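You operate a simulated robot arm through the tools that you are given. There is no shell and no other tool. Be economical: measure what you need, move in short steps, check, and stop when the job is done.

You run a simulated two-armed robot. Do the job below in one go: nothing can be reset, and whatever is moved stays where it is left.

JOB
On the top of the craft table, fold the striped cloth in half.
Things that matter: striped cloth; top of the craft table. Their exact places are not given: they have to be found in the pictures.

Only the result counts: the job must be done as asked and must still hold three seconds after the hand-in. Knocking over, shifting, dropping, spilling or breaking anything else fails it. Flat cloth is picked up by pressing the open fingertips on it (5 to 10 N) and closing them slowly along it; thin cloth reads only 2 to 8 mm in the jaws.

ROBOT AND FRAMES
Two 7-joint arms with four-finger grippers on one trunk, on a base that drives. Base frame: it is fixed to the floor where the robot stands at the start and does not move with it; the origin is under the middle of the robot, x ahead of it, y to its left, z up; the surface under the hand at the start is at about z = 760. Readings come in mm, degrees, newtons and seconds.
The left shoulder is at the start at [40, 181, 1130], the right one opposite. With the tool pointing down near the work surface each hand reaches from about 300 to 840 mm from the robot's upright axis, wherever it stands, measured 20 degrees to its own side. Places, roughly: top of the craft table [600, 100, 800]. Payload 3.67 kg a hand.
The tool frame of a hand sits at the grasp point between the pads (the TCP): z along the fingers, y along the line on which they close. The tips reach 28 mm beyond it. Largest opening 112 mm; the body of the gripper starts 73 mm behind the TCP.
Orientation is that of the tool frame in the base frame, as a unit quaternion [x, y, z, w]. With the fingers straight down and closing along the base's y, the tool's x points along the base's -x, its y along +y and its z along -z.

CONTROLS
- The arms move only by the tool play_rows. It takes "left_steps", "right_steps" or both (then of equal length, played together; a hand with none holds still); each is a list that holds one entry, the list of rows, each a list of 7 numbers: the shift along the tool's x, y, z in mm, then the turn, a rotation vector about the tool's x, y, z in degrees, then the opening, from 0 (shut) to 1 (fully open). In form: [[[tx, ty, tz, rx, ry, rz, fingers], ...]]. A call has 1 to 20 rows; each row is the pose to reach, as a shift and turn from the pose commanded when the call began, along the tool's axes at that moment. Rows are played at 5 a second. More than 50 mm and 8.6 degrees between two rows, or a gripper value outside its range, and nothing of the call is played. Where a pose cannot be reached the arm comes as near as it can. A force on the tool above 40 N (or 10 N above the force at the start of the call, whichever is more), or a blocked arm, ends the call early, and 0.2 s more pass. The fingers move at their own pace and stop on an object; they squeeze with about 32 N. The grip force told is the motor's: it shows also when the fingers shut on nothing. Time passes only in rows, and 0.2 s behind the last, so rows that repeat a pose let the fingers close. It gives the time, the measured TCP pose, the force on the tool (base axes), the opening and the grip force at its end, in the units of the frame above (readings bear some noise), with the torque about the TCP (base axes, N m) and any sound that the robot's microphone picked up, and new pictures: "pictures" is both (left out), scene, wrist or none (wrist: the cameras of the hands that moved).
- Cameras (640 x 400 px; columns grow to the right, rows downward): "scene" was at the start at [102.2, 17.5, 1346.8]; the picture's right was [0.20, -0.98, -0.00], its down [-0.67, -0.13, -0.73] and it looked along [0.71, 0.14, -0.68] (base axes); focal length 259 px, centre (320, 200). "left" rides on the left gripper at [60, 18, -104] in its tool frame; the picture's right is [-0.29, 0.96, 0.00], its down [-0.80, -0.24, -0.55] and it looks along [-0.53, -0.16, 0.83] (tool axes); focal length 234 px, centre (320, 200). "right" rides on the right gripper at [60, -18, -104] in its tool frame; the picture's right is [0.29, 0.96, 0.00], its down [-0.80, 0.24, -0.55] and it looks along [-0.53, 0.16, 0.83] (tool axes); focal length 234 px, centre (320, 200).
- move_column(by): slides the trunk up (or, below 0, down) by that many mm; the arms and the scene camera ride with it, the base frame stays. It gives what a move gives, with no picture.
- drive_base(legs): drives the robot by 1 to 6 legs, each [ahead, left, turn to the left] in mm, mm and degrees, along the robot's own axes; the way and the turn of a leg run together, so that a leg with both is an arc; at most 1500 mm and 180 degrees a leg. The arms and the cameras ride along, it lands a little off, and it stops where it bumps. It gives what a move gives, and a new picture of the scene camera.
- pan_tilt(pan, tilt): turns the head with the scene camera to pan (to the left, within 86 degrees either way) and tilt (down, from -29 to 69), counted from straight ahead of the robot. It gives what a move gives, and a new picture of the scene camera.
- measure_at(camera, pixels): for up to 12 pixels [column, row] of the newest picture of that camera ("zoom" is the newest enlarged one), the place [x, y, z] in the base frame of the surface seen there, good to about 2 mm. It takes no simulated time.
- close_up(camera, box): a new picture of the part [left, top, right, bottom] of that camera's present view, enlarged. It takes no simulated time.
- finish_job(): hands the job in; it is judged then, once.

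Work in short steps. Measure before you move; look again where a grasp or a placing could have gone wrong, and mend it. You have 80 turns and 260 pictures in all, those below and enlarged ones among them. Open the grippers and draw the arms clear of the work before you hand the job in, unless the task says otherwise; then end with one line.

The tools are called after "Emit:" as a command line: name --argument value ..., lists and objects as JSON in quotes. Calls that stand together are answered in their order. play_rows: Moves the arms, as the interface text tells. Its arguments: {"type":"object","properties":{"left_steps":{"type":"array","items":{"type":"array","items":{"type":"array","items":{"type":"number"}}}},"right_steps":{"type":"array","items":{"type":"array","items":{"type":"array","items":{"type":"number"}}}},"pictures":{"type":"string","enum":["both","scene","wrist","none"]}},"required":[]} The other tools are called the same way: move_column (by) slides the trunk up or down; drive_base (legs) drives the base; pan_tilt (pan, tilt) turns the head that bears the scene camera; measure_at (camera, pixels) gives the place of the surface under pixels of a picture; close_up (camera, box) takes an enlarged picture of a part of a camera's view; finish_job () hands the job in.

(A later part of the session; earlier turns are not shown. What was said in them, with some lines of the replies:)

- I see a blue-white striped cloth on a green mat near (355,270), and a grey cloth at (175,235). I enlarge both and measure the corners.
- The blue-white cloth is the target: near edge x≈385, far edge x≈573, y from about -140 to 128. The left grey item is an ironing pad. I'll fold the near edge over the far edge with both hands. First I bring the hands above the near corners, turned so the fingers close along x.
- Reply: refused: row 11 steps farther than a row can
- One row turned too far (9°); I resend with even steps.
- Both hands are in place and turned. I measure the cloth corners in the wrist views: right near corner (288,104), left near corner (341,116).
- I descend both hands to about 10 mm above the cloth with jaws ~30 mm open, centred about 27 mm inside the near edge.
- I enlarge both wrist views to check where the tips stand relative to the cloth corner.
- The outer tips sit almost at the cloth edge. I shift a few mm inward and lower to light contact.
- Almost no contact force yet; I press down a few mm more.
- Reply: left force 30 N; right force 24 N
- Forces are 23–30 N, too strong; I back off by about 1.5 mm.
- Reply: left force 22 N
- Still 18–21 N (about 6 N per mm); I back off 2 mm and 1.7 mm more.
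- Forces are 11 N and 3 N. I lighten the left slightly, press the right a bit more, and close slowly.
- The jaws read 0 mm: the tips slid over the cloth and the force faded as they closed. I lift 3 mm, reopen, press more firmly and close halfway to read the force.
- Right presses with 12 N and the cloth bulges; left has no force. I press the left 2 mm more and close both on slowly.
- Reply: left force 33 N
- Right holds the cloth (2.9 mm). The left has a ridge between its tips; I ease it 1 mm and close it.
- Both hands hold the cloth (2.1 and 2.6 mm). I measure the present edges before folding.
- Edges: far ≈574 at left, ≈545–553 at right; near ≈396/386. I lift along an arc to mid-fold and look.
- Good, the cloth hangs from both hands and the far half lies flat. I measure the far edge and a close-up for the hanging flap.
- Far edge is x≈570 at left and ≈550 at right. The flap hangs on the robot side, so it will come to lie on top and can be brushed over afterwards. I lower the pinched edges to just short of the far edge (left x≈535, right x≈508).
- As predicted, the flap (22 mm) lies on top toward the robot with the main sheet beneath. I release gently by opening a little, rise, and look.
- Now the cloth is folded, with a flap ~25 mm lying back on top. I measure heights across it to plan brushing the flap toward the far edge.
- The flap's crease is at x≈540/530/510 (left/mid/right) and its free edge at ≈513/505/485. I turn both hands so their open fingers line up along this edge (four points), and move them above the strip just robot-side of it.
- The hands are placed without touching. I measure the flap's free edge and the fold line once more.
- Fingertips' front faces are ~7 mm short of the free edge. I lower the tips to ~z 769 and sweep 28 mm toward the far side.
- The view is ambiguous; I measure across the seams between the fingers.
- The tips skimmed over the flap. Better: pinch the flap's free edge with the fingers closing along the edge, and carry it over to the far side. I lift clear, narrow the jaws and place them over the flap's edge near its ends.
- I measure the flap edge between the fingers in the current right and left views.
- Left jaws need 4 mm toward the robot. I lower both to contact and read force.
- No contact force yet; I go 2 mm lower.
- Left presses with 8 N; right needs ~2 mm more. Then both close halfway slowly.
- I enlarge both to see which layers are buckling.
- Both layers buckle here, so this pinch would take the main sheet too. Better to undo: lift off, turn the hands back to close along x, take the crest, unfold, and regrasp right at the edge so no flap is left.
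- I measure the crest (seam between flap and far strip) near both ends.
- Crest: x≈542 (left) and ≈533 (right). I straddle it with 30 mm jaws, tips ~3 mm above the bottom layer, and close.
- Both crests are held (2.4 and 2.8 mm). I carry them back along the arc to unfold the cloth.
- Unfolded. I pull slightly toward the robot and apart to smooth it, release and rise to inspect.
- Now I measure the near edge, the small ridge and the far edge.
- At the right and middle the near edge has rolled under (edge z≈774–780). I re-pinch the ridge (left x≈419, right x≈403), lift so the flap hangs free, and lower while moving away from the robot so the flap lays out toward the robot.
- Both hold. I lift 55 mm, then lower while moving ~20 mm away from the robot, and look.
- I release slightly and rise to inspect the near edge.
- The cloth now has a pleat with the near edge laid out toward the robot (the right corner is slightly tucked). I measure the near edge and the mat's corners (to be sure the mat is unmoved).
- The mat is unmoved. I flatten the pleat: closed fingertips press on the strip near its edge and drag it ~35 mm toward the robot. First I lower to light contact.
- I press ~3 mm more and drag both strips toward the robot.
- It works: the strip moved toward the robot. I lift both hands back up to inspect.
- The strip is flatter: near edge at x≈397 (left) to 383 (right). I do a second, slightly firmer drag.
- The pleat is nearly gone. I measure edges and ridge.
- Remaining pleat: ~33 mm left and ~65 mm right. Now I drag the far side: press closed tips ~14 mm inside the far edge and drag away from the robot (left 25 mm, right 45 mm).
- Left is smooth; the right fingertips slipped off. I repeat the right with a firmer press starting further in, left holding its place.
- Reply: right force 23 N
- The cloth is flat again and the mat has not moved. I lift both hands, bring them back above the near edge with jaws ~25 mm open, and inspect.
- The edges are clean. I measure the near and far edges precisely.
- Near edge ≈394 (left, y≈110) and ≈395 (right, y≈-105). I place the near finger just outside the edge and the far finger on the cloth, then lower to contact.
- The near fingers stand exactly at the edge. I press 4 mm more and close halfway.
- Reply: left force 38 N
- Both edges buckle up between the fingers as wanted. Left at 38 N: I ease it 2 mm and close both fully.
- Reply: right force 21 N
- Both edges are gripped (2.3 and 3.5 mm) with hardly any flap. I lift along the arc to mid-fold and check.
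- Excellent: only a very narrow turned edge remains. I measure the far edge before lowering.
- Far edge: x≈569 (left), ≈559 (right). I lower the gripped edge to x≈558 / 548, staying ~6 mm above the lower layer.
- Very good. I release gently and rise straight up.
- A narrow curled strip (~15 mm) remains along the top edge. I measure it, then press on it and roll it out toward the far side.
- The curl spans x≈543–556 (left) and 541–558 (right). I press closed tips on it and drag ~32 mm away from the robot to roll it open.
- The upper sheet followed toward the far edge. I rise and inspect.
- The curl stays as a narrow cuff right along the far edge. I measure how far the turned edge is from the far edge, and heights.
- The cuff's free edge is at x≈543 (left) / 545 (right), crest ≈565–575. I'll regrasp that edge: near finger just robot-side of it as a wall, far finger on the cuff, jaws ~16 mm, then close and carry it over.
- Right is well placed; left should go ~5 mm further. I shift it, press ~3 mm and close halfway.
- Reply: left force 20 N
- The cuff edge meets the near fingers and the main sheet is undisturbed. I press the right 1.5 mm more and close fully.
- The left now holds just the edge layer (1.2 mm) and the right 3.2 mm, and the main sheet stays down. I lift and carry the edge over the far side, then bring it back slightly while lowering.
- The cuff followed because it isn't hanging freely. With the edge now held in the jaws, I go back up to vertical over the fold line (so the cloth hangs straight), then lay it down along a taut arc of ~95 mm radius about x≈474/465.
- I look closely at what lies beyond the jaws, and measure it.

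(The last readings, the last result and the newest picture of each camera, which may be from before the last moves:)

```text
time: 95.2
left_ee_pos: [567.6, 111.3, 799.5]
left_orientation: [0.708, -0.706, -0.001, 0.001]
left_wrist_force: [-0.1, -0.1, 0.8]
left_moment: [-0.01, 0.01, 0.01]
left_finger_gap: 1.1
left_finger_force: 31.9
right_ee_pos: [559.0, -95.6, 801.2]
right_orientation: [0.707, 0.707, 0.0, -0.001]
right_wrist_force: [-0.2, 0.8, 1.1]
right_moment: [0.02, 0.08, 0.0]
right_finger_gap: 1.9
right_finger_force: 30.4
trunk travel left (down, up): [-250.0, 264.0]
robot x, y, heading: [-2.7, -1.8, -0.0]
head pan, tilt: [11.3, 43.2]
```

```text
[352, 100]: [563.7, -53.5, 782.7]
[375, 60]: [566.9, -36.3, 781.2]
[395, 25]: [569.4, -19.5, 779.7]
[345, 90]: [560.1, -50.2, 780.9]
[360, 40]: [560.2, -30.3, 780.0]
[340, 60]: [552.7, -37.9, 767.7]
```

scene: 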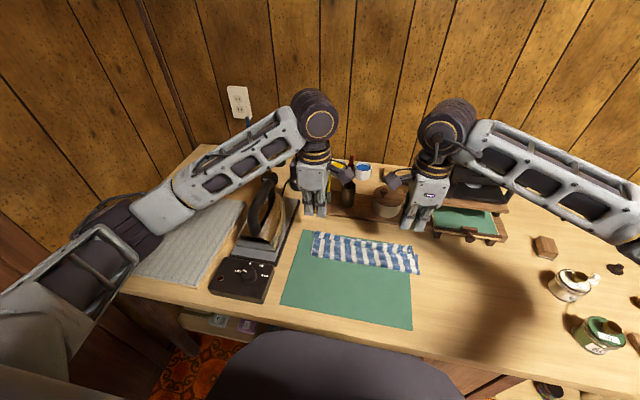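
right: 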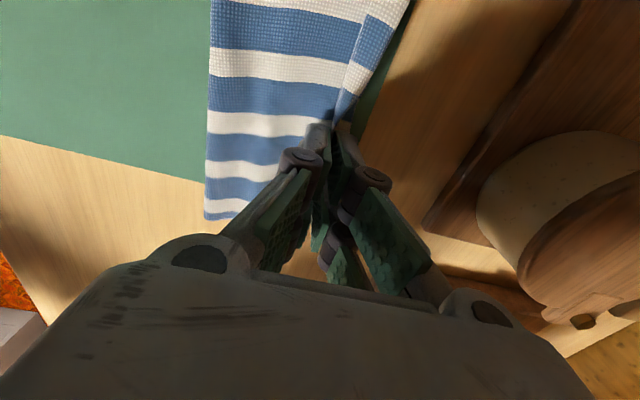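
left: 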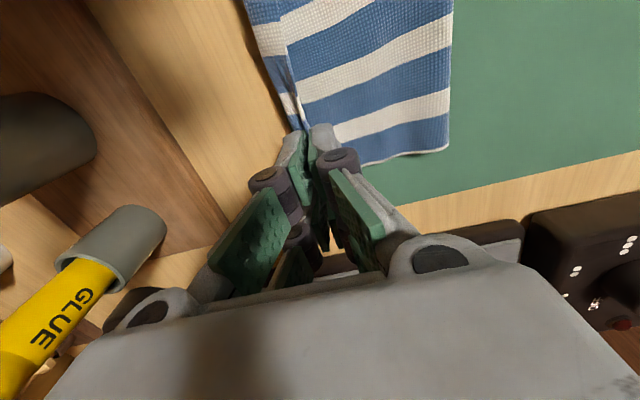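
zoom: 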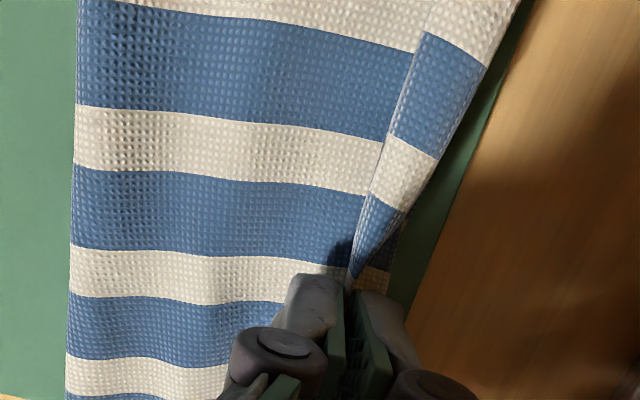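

Excellent: the edge now lies at x≈565/558, within a few mm of the far edge, and only a sliver (~8–12 mm) is still turned. I lower a touch, release gently, and rise.

Emit:
play_rows --left_steps '[[[0, 0, 2, 0, 0, 0, 0], [0, 0, 3, 0, 0, 0, 0.04], [0, 0, 3, 0, 0, 0, 0.1], [0, 0, 1, 0, 0, 0, 0.18], [0, 0, -15, 0, 0, 0, 0.2], [0, 0, -50, 0, 0, 0, 0.2], [0, 0, -90, 0, 0, 0, 0.2], [0, 30, -130, 0, 0, 0, 0.2], [0, 60, -140, 0, 0, 0, 0.2], [0, 60, -140, 0, 0, 0, 0.2]]]' --right_steps '[[[0, 0, 2, 0, 0, 0, 0], [0, 0, 4, 0, 0, 0, 0.04], [0, 0, 4, 0, 0, 0, 0.1], [0, 0, 2, 0, 0, 0, 0.18], [0, 0, -15, 0, 0, 0, 0.2], [0, 0, -50, 0, 0, 0, 0.2], [0, 0, -90, 0, 0, 0, 0.2], [0, -30, -130, 0, 0, 0, 0.2], [0, -60, -140, 0, 0, 0, 0.2], [0, -60, -140, 0, 0, 0, 0.2]]]' --pictures "wrist"

Emit:
close_up --camera "scene" --box '[280, 215, 440, 300]'

Emit:
close_up --camera "left" --box '[180, 0, 420, 160]'

Emit:
close_up --camera "right" --box '[260, 0, 500, 160]'

```text
time: 97.4
left_ee_pos: [507.3, 112.7, 937.7]
left_orientation: [0.708, -0.707, -0.001, 0.001]
left_wrist_force: [0.3, 0.5, -0.4]
left_moment: [-0.03, 0.05, -0.02]
left_finger_gap: 22.5
left_finger_force: 0.1
right_ee_pos: [498.6, -95.9, 942.2]
right_orientation: [0.707, 0.707, 0.0, 0.0]
right_wrist_force: [0.3, -0.7, -0.2]
right_moment: [-0.04, -0.02, 0.0]
right_finger_gap: 22.3
right_finger_force: 0.0
trunk travel left (down, up): [-250.0, 264.0]
robot x, y, heading: [-2.0, -1.1, 0.0]
head pan, tilt: [11.3, 43.2]
```

right: 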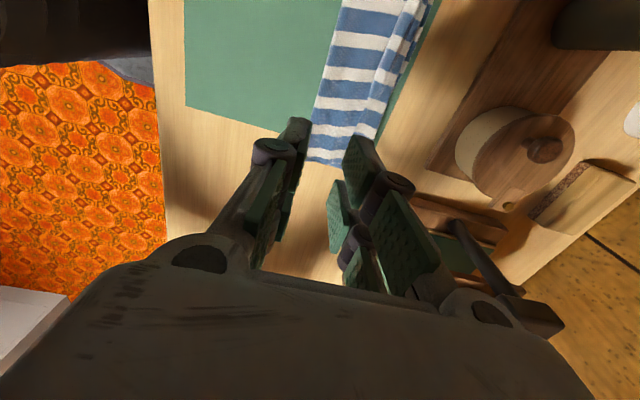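
left: 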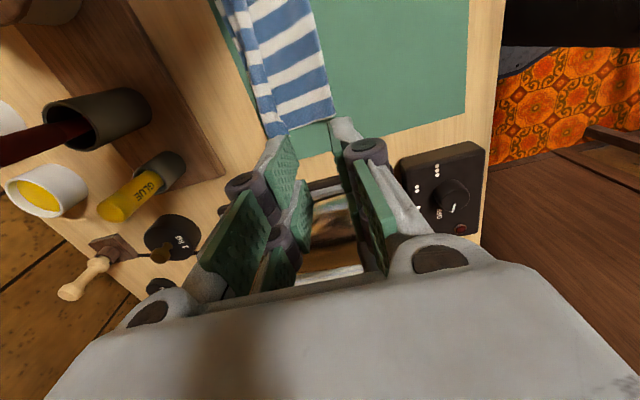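

```text
4.00 times, centred on (360, 258) of scene
```

zoom: 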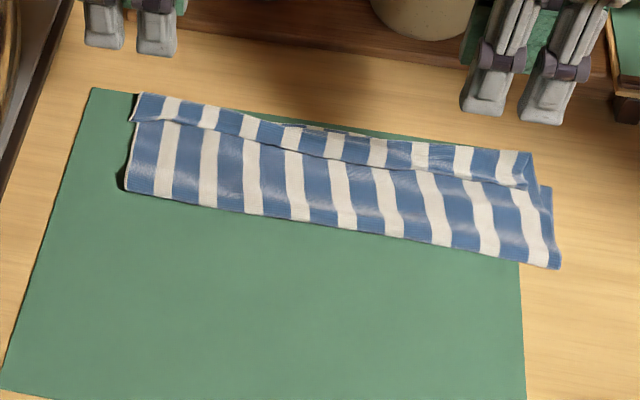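

```text
2.50 times, centred on (300, 80) of left
```

zoom: 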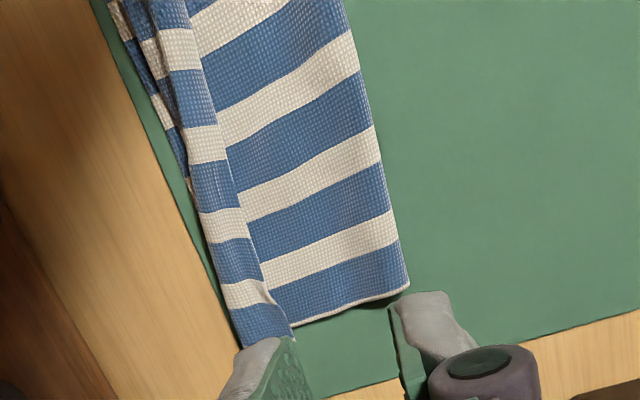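

```text
2.50 times, centred on (380, 80) of right
```

zoom: 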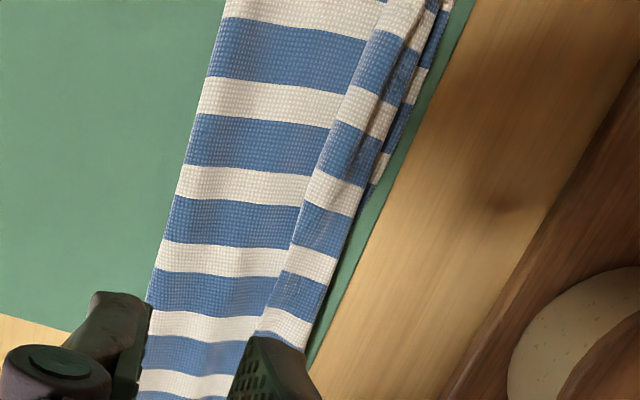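

The released edge fell back toward the robot again as a ~20 mm cuff. One more try: regrasp it, and on release sweep forward with the jaws slightly open so the near finger lays the lip over. First measure.

Emit:
measure_at --camera "left" --pixels '[[288, 125], [280, 105], [270, 75], [272, 135], [258, 95], [262, 50]]'

Emit:
measure_at --camera "right" --pixels '[[364, 128], [372, 105], [384, 65], [385, 120], [392, 95], [394, 40]]'

```text
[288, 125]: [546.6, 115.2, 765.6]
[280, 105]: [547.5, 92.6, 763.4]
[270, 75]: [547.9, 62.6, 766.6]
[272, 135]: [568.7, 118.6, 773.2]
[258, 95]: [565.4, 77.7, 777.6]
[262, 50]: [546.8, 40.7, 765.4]
```

```text
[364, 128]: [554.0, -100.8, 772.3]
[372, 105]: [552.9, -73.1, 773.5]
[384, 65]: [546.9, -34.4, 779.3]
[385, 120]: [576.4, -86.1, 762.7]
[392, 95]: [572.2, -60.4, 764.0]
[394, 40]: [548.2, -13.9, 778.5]
```

Cuff edge x≈546 (left) / 552 (right). I repeat the regrasp in one go: lower, press, close slowly along it, and lift 10 mm.

Emit:
play_rows --left_steps '[[[0, -20, 40, 0, 0, 0, 0.14], [0, -45, 80, 0, 0, 0, 0.14], [0, -45, 120, 0, 0, 0, 0.14], [0, -45, 138, 0, 0, 0, 0.14], [0, -45, 144, 0, 0, 0, 0.14], [0, -45, 146.5, 0, 0, 0, 0.14], [0, -45, 148, 0, 0, 0, 0.14], [0, -45, 148.3, 0, 0, 0, 0.12], [0, -45, 148.3, 0, 0, 0, 0.1], [0, -45, 148.3, 0, 0, 0, 0.08], [0, -45, 148.3, 0, 0, 0, 0.06], [0, -45, 148.3, 0, 0, 0, 0.04], [0, -45, 147.8, 0, 0, 0, 0.02], [0, -45, 147.8, 0, 0, 0, 0], [0, -45, 147.8, 0, 0, 0, 0], [0, -45, 143, 0, 0, 0, 0], [0, -45, 136, 0, 0, 0, 0]]]' --right_steps '[[[0, 25, 40, 0, 0, 0, 0.14], [0, 57, 80, 0, 0, 0, 0.14], [0, 57, 120, 0, 0, 0, 0.14], [0, 57, 140, 0, 0, 0, 0.14], [0, 57, 147, 0, 0, 0, 0.14], [0, 57, 149.5, 0, 0, 0, 0.14], [0, 57, 150.5, 0, 0, 0, 0.14], [0, 57, 151, 0, 0, 0, 0.12], [0, 57, 151.3, 0, 0, 0, 0.1], [0, 57, 151.3, 0, 0, 0, 0.08], [0, 57, 151.3, 0, 0, 0, 0.06], [0, 57, 151.5, 0, 0, 0, 0.04], [0, 57, 151.5, 0, 0, 0, 0.02], [0, 57, 151.5, 0, 0, 0, 0], [0, 57, 151.5, 0, 0, 0, 0], [0, 57, 146, 0, 0, 0, 0], [0, 57, 139, 0, 0, 0, 0]]]' --pictures "none"

Emit:
close_up --camera "right" --box '[220, 20, 440, 210]'

Emit:
close_up --camera "left" --box '[200, 20, 420, 210]'

```text
refused: row 2 steps farther than a row can; nothing moved
```

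```text
2.11 times, centred on (330, 115) of right
```

zoom: 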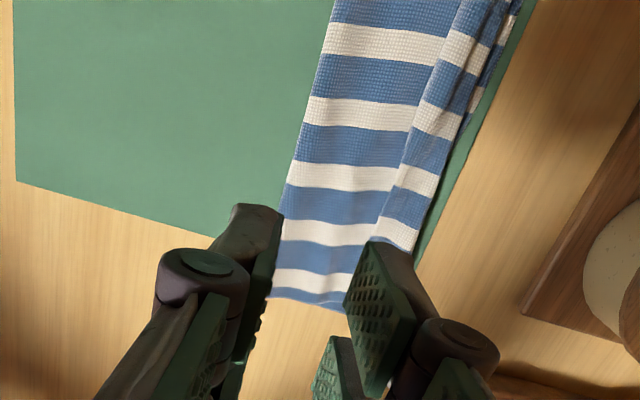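

```text
2.11 times, centred on (310, 115) of left
```

zoom: 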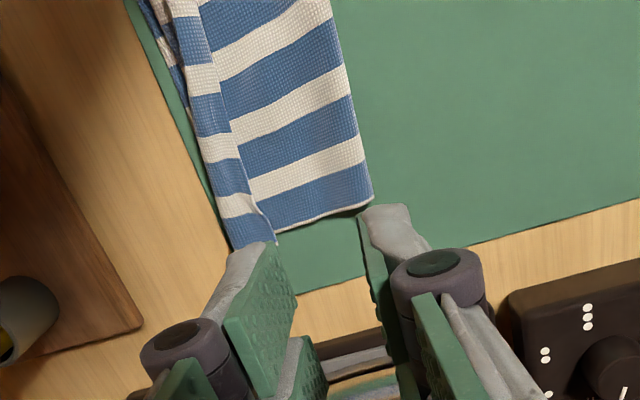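

One approach row was slightly too long; I resend with smaller steps.

Emit:
play_rows --left_steps '[[[0, -15, 30, 0, 0, 0, 0.14], [0, -30, 60, 0, 0, 0, 0.14], [0, -45, 90, 0, 0, 0, 0.14], [0, -45, 122, 0, 0, 0, 0.14], [0, -45, 138, 0, 0, 0, 0.14], [0, -45, 144, 0, 0, 0, 0.14], [0, -45, 146.5, 0, 0, 0, 0.14], [0, -45, 148, 0, 0, 0, 0.14], [0, -45, 148.3, 0, 0, 0, 0.12], [0, -45, 148.3, 0, 0, 0, 0.1], [0, -45, 148.3, 0, 0, 0, 0.08], [0, -45, 148.3, 0, 0, 0, 0.06], [0, -45, 148.3, 0, 0, 0, 0.04], [0, -45, 147.8, 0, 0, 0, 0.02], [0, -45, 147.8, 0, 0, 0, 0], [0, -45, 147.8, 0, 0, 0, 0], [0, -45, 143, 0, 0, 0, 0], [0, -45, 136, 0, 0, 0, 0]]]' --right_steps '[[[0, 19, 30, 0, 0, 0, 0.14], [0, 38, 60, 0, 0, 0, 0.14], [0, 57, 90, 0, 0, 0, 0.14], [0, 57, 122, 0, 0, 0, 0.14], [0, 57, 140, 0, 0, 0, 0.14], [0, 57, 147, 0, 0, 0, 0.14], [0, 57, 149.5, 0, 0, 0, 0.14], [0, 57, 150.5, 0, 0, 0, 0.14], [0, 57, 151, 0, 0, 0, 0.12], [0, 57, 151.3, 0, 0, 0, 0.1], [0, 57, 151.3, 0, 0, 0, 0.08], [0, 57, 151.3, 0, 0, 0, 0.06], [0, 57, 151.5, 0, 0, 0, 0.04], [0, 57, 151.5, 0, 0, 0, 0.02], [0, 57, 151.5, 0, 0, 0, 0], [0, 57, 151.5, 0, 0, 0, 0], [0, 57, 146, 0, 0, 0, 0], [0, 57, 139, 0, 0, 0, 0]]]' --pictures "none"

Emit:
close_up --camera "right" --box '[220, 20, 440, 210]'

Emit:
close_up --camera "left" --box '[200, 20, 420, 210]'

```text
time: 101.2
left_ee_pos: [552.3, 110.8, 802.9]
left_orientation: [-0.707, 0.707, 0.0, 0.0]
left_wrist_force: [-1.1, 0.4, -0.1]
left_moment: [0.07, -0.02, 0.0]
left_finger_gap: 1.8
left_finger_force: 29.0
right_ee_pos: [554.2, -96.1, 800.6]
right_orientation: [0.707, 0.707, -0.002, -0.001]
right_wrist_force: [0.4, 0.4, -0.7]
right_moment: [-0.02, -0.03, -0.02]
right_finger_gap: 2.5
right_finger_force: 31.5
trunk travel left (down, up): [-250.0, 264.0]
robot x, y, heading: [-1.2, -1.6, 0.2]
head pan, tilt: [11.3, 43.2]
```

```text
2.11 times, centred on (330, 115) of right
```

zoom: 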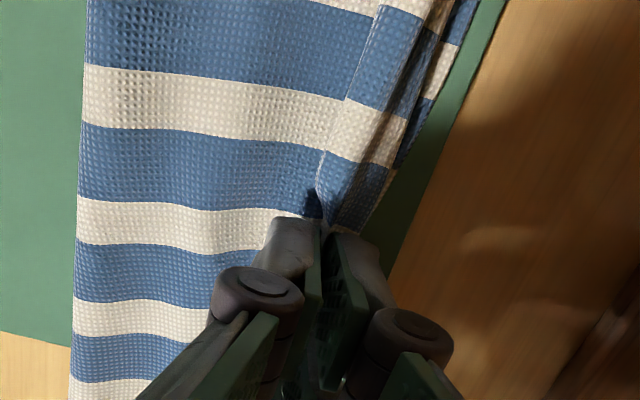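

```text
2.11 times, centred on (310, 115) of left
```

zoom: 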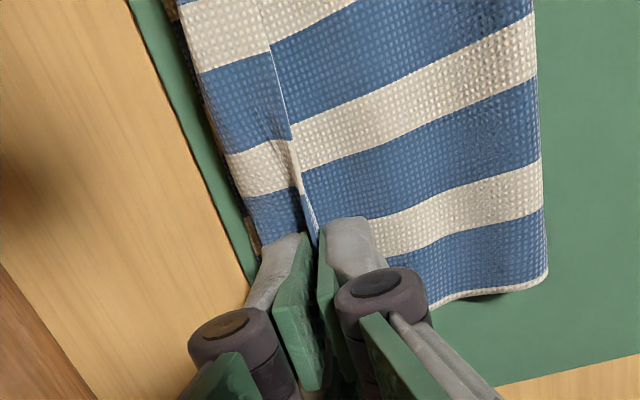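

Both edges are held again. I repeat the vertical lift and taut lay-down, then open slightly while still moving away so the near fingers push the lip over, and rise.

Emit:
play_rows --left_steps '[[[0, -4, -37, 0, 0, 0, 0], [0, 31, -72, 0, 0, 0, 0], [0, 70, -85, 0, 0, 0, 0], [0, 90, -84, 0, 0, 0, 0], [0, 70, -85, 0, 0, 0, 0], [0, 46, -79, 0, 0, 0, 0], [0, 31, -72, 0, 0, 0, 0], [0, 17, -63, 0, 0, 0, 0], [0, 5, -51, 0, 0, 0, 0], [0, -4, -37, 0, 0, 0, 0], [0, -11, -22, 0, 0, 0, 0], [0, -15, -10, 0, 0, 0, 0], [0, -18, 0, 0, 0, 0, 0], [0, -21, 2, 0, 0, 0, 0.07], [0, -26, 2, 0, 0, 0, 0.08], [0, -31, 2, 0, 0, 0, 0.08], [0, -36, 2, 0, 0, 0, 0.08], [0, -38, -15, 0, 0, 0, 0.08], [0, -36, -60, 0, 0, 0, 0.08]]]' --right_steps '[[[0, -7, -39, 0, 0, 0, 0], [0, -42, -74, 0, 0, 0, 0], [0, -81, -87, 0, 0, 0, 0], [0, -101, -86, 0, 0, 0, 0], [0, -81, -87, 0, 0, 0, 0], [0, -57, -81, 0, 0, 0, 0], [0, -42, -74, 0, 0, 0, 0], [0, -28, -65, 0, 0, 0, 0], [0, -16, -53, 0, 0, 0, 0], [0, -7, -39, 0, 0, 0, 0], [0, 0, -24, 0, 0, 0, 0], [0, 4, -12, 0, 0, 0, 0], [0, 7, -1, 0, 0, 0, 0], [0, 10, 1, 0, 0, 0, 0.07], [0, 16, 1, 0, 0, 0, 0.08], [0, 22, 1, 0, 0, 0, 0.08], [0, 28, 1, 0, 0, 0, 0.08], [0, 30, -15, 0, 0, 0, 0.08], [0, 28, -60, 0, 0, 0, 0.08]]]' --pictures "none"

Emit:
close_up --camera "scene" --box '[280, 215, 440, 300]'

Emit:
close_up --camera "left" --box '[200, 0, 440, 180]'

Emit:
close_up --camera "right" --box '[220, 0, 460, 180]'

```text
time: 105.2
left_ee_pos: [588.1, 111.4, 864.5]
left_orientation: [0.707, -0.707, 0.0, 0.0]
left_wrist_force: [-0.6, 0.9, 0.3]
left_moment: [0.03, -0.02, -0.01]
left_finger_gap: 8.8
left_finger_force: 0.0
right_ee_pos: [582.4, -96.8, 863.4]
right_orientation: [0.707, 0.707, 0.0, 0.0]
right_wrist_force: [-0.2, 0.4, -0.6]
right_moment: [-0.04, -0.02, 0.01]
right_finger_gap: 9.1
right_finger_force: 0.1
trunk travel left (down, up): [-250.0, 264.0]
robot x, y, heading: [-0.1, 1.1, -0.1]
head pan, tilt: [11.3, 43.2]
```

```text
4.00 times, centred on (360, 258) of scene
```

zoom: 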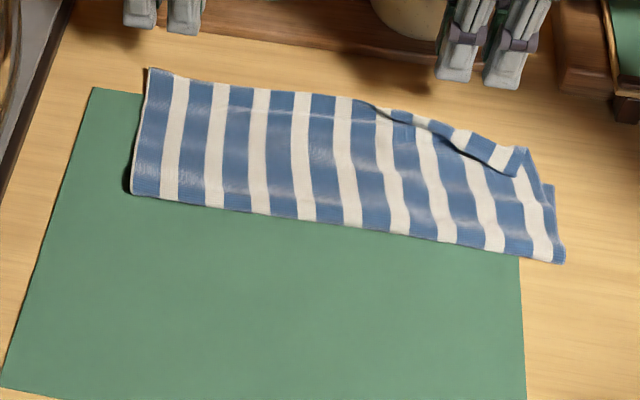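

```text
2.22 times, centred on (320, 90) of left
```

zoom: 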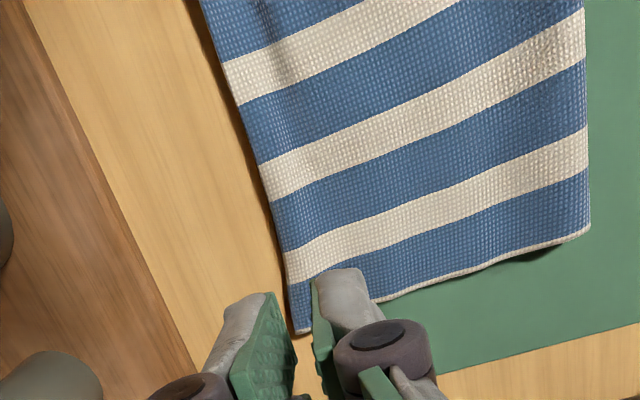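

```text
2.22 times, centred on (340, 90) of right
```

zoom: 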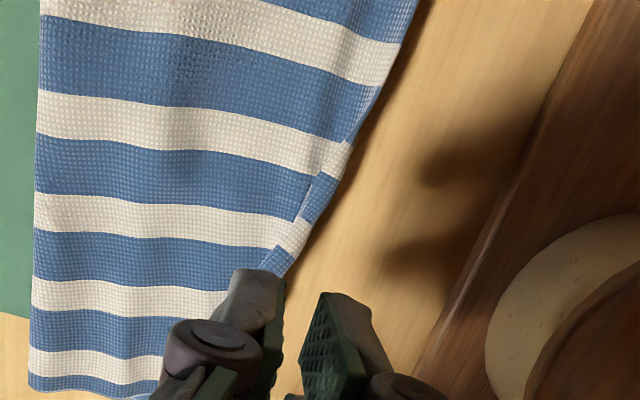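

The lip is now laid flat along the left and middle; only the right end is still turned. I measure the edges.

Emit:
measure_at --camera "scene" --pixels '[[318, 233], [335, 237], [355, 239], [370, 240], [385, 245], [400, 251], [411, 252], [409, 258], [313, 263], [355, 269], [418, 280], [417, 262]]'

Emit:
measure_at --camera "right" --pixels '[[327, 122], [350, 100], [362, 75], [338, 105], [352, 70], [345, 110]]'

```text
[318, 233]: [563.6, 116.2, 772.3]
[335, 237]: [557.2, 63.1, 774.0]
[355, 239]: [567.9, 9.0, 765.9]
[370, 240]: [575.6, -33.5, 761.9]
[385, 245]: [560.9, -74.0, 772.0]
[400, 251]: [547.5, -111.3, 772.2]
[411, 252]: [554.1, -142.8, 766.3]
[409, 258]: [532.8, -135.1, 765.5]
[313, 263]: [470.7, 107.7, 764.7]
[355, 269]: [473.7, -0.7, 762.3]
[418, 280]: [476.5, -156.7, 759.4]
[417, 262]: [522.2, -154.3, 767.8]
```

```text
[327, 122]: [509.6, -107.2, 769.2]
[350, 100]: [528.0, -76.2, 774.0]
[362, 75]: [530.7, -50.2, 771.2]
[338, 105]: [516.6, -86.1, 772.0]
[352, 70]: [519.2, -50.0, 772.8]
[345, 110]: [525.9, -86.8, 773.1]
```

Those measures use older pictures; I take a fresh close-up of the right end and measure in it.

Emit:
close_up --camera "scene" --box '[300, 220, 430, 290]'

Emit:
measure_at --camera "zoom" --pixels '[[90, 62], [200, 88], [300, 98], [360, 102], [420, 120], [480, 155], [525, 180], [535, 150], [560, 195], [565, 230], [75, 210], [300, 235]]'

```text
4.92 times, centred on (365, 255) of scene
```

zoom: 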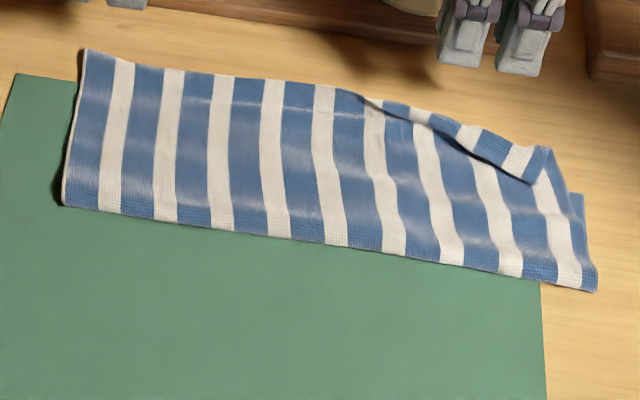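

```text
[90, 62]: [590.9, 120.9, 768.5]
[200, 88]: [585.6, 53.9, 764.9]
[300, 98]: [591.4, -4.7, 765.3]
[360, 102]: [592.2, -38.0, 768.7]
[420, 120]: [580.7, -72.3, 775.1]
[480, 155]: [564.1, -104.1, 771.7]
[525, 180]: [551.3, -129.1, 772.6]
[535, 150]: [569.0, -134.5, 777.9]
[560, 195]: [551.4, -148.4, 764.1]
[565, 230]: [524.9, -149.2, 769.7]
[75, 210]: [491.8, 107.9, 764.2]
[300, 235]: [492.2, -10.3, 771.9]
```

The top edge now overshoots the far edge by ~22 mm on the left and middle (x≈592 vs 569). I press closed tips on the overhanging part and draw it back ~20 mm, then rise.

Emit:
play_rows --left_steps '[[[0, 4, 20, 0, 0, 0, 0], [0, 7, 50, 0, 0, 0, 0], [0, 7, 68, 0, 0, 0, 0], [0, 7, 73.5, 0, 0, 0, 0], [0, 8, 75, 0, 0, 0, 0], [0, 11, 75, 0, 0, 0, 0], [0, 14, 75, 0, 0, 0, 0], [0, 17, 75, 0, 0, 0, 0], [0, 20, 75, 0, 0, 0, 0], [0, 23, 75, 0, 0, 0, 0], [0, 26, 75, 0, 0, 0, 0], [0, 28, 75, 0, 0, 0, 0], [0, 28, 40, 0, 0, 0, 0], [0, 28, 0, 0, 0, 0, 0], [0, 60, -30, 0, 0, 0, 0], [0, 90, -60, 0, 0, 0, 0.2]]]' --right_steps '[[[11, -2, 20, 0, 0, 0, 0], [22, -4, 50, 0, 0, 0, 0], [22, -4, 66, 0, 0, 0, 0], [22, -4, 71.5, 0, 0, 0, 0], [22, -4, 73.5, 0, 0, 0, 0], [22, -7, 73.5, 0, 0, 0, 0], [22, -10, 73.5, 0, 0, 0, 0], [22, -13, 73.5, 0, 0, 0, 0], [22, -16, 73.5, 0, 0, 0, 0], [22, -18, 73.5, 0, 0, 0, 0], [22, -20, 73.5, 0, 0, 0, 0], [22, -20, 73.5, 0, 0, 0, 0], [22, -20, 40, 0, 0, 0, 0], [22, -20, 0, 0, 0, 0, 0], [22, -60, -30, 0, 0, 0, 0], [22, -90, -60, 0, 0, 0, 0.2]]]' --pictures "scene"

Emit:
close_up --camera "scene" --box '[300, 220, 430, 290]'

Emit:
measure_at --camera "zoom" --pixels '[[90, 75], [110, 80], [200, 100], [300, 108], [360, 110], [420, 125], [480, 155], [525, 180], [535, 150], [560, 195], [75, 215], [300, 240]]'

```text
time: 108.6
left_ee_pos: [497.4, 110.0, 923.0]
left_orientation: [-0.707, 0.707, 0.0, 0.0]
left_wrist_force: [-0.5, 0.5, 0.9]
left_moment: [-0.04, -0.03, -0.03]
left_finger_gap: 22.4
left_finger_force: 0.1
right_ee_pos: [492.2, -73.0, 922.9]
right_orientation: [0.707, 0.707, 0.0, 0.001]
right_wrist_force: [0.6, -0.2, 1.2]
right_moment: [0.01, -0.03, 0.02]
right_finger_gap: 22.3
right_finger_force: 0.0
trunk travel left (down, up): [-250.0, 264.0]
robot x, y, heading: [-1.1, 2.4, 0.1]
head pan, tilt: [11.3, 43.2]
```

scene: 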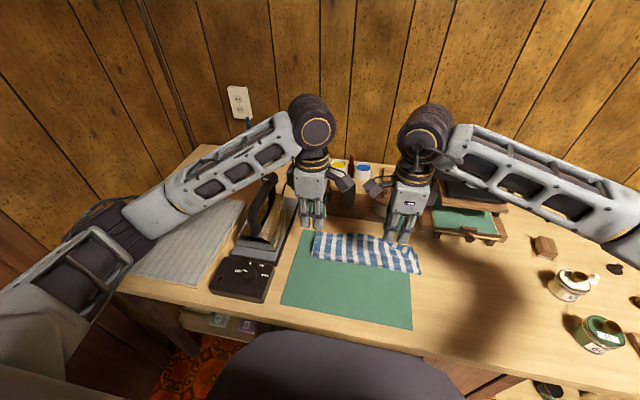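

```text
4.92 times, centred on (365, 255) of scene
```

zoom: 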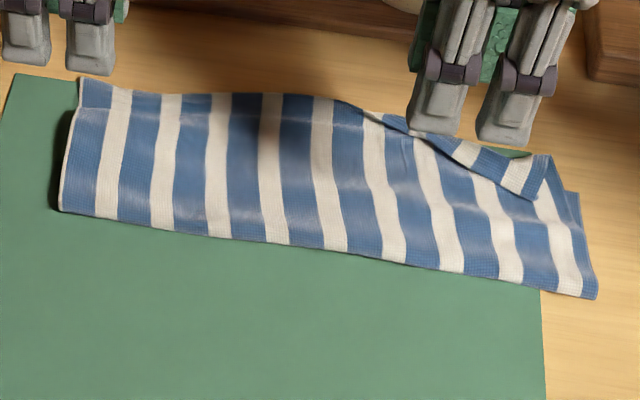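

```text
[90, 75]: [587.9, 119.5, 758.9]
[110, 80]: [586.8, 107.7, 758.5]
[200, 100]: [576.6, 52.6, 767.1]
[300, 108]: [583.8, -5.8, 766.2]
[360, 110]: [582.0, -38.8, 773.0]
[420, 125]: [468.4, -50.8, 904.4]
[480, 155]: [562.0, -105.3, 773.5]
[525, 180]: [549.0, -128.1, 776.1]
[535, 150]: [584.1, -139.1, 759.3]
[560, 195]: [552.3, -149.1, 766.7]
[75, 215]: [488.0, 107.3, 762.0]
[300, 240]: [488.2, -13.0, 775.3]
```

The top edge is now within ~10 mm of the far edge, corners close to their partners, everything else unmoved. I open the grippers and draw the arms up and clear, then check once more.

Emit:
play_rows --left_steps '[[[0, 10, -35, 0, 0, 0, 0.4], [0, 20, -70, 0, 0, 0, 0.7], [0, 40, -100, 0, 0, 0, 1], [-20, 60, -120, 0, 0, 0, 1], [-40, 80, -130, 0, 0, 0, 1], [-40, 80, -130, 0, 0, 0, 1]]]' --right_steps '[[[0, -10, -35, 0, 0, 0, 0.4], [-10, -20, -70, 0, 0, 0, 0.7], [-40, -40, -100, 0, 0, 0, 1], [-80, -60, -120, 0, 0, 0, 1], [-110, -80, -130, 0, 0, 0, 1], [-110, -80, -130, 0, 0, 0, 1]]]' --pictures "scene"

Emit:
close_up --camera "scene" --box '[300, 220, 430, 290]'

Emit:
measure_at --camera "zoom" --pixels '[[85, 88], [150, 98], [250, 98], [330, 104], [400, 125], [450, 150], [500, 180], [535, 196], [545, 160], [575, 195], [590, 292], [65, 208]]'

```text
time: 110.0
left_ee_pos: [418.9, 150.2, 1053.1]
left_orientation: [0.708, -0.707, 0.0, 0.0]
left_wrist_force: [-0.2, -0.9, 0.4]
left_moment: [0.04, 0.04, 0.0]
left_finger_gap: 112.2
left_finger_force: 0.0
right_ee_pos: [413.3, -185.7, 1052.3]
right_orientation: [0.707, 0.707, 0.0, 0.0]
right_wrist_force: [0.8, 0.2, 0.0]
right_moment: [0.01, 0.04, -0.02]
right_finger_gap: 112.2
right_finger_force: 0.2
trunk travel left (down, up): [-250.0, 264.0]
robot x, y, heading: [-2.6, 2.8, 0.0]
head pan, tilt: [11.3, 43.2]
```

scene: 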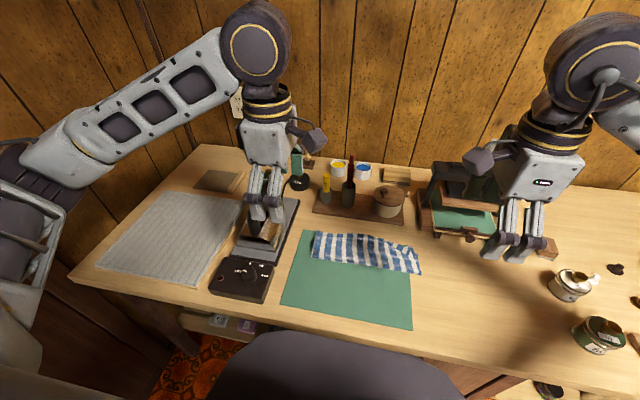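

```text
4.92 times, centred on (365, 255) of scene
```

zoom: 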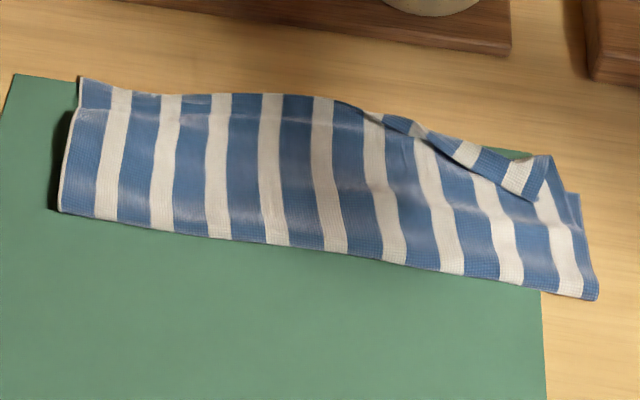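

```text
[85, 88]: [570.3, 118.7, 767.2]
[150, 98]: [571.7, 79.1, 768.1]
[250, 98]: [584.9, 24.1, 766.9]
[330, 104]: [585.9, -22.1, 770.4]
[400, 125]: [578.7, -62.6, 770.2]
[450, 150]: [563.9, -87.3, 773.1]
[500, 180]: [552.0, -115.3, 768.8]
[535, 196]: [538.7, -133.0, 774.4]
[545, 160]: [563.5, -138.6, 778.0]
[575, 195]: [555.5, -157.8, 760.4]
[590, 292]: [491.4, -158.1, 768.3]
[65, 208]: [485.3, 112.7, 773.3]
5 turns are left
```

The cloth lies folded (fold line x≈487, top edge x≈570–586 over the far edge ≈569). Only a small turned corner remains at the right, the other items stand as before, and the grippers are open and clear. I hand it in.

Emit:
finish_job

```text
The job is handed in.
```

The striped cloth is folded in half on the craft table, near edge over far. The edges meet within about 5–15 mm, except at the right end, where a small corner of the top layer is still turned back by about 20 mm. The other items look unmoved in the final picture, and both arms are open and clear.
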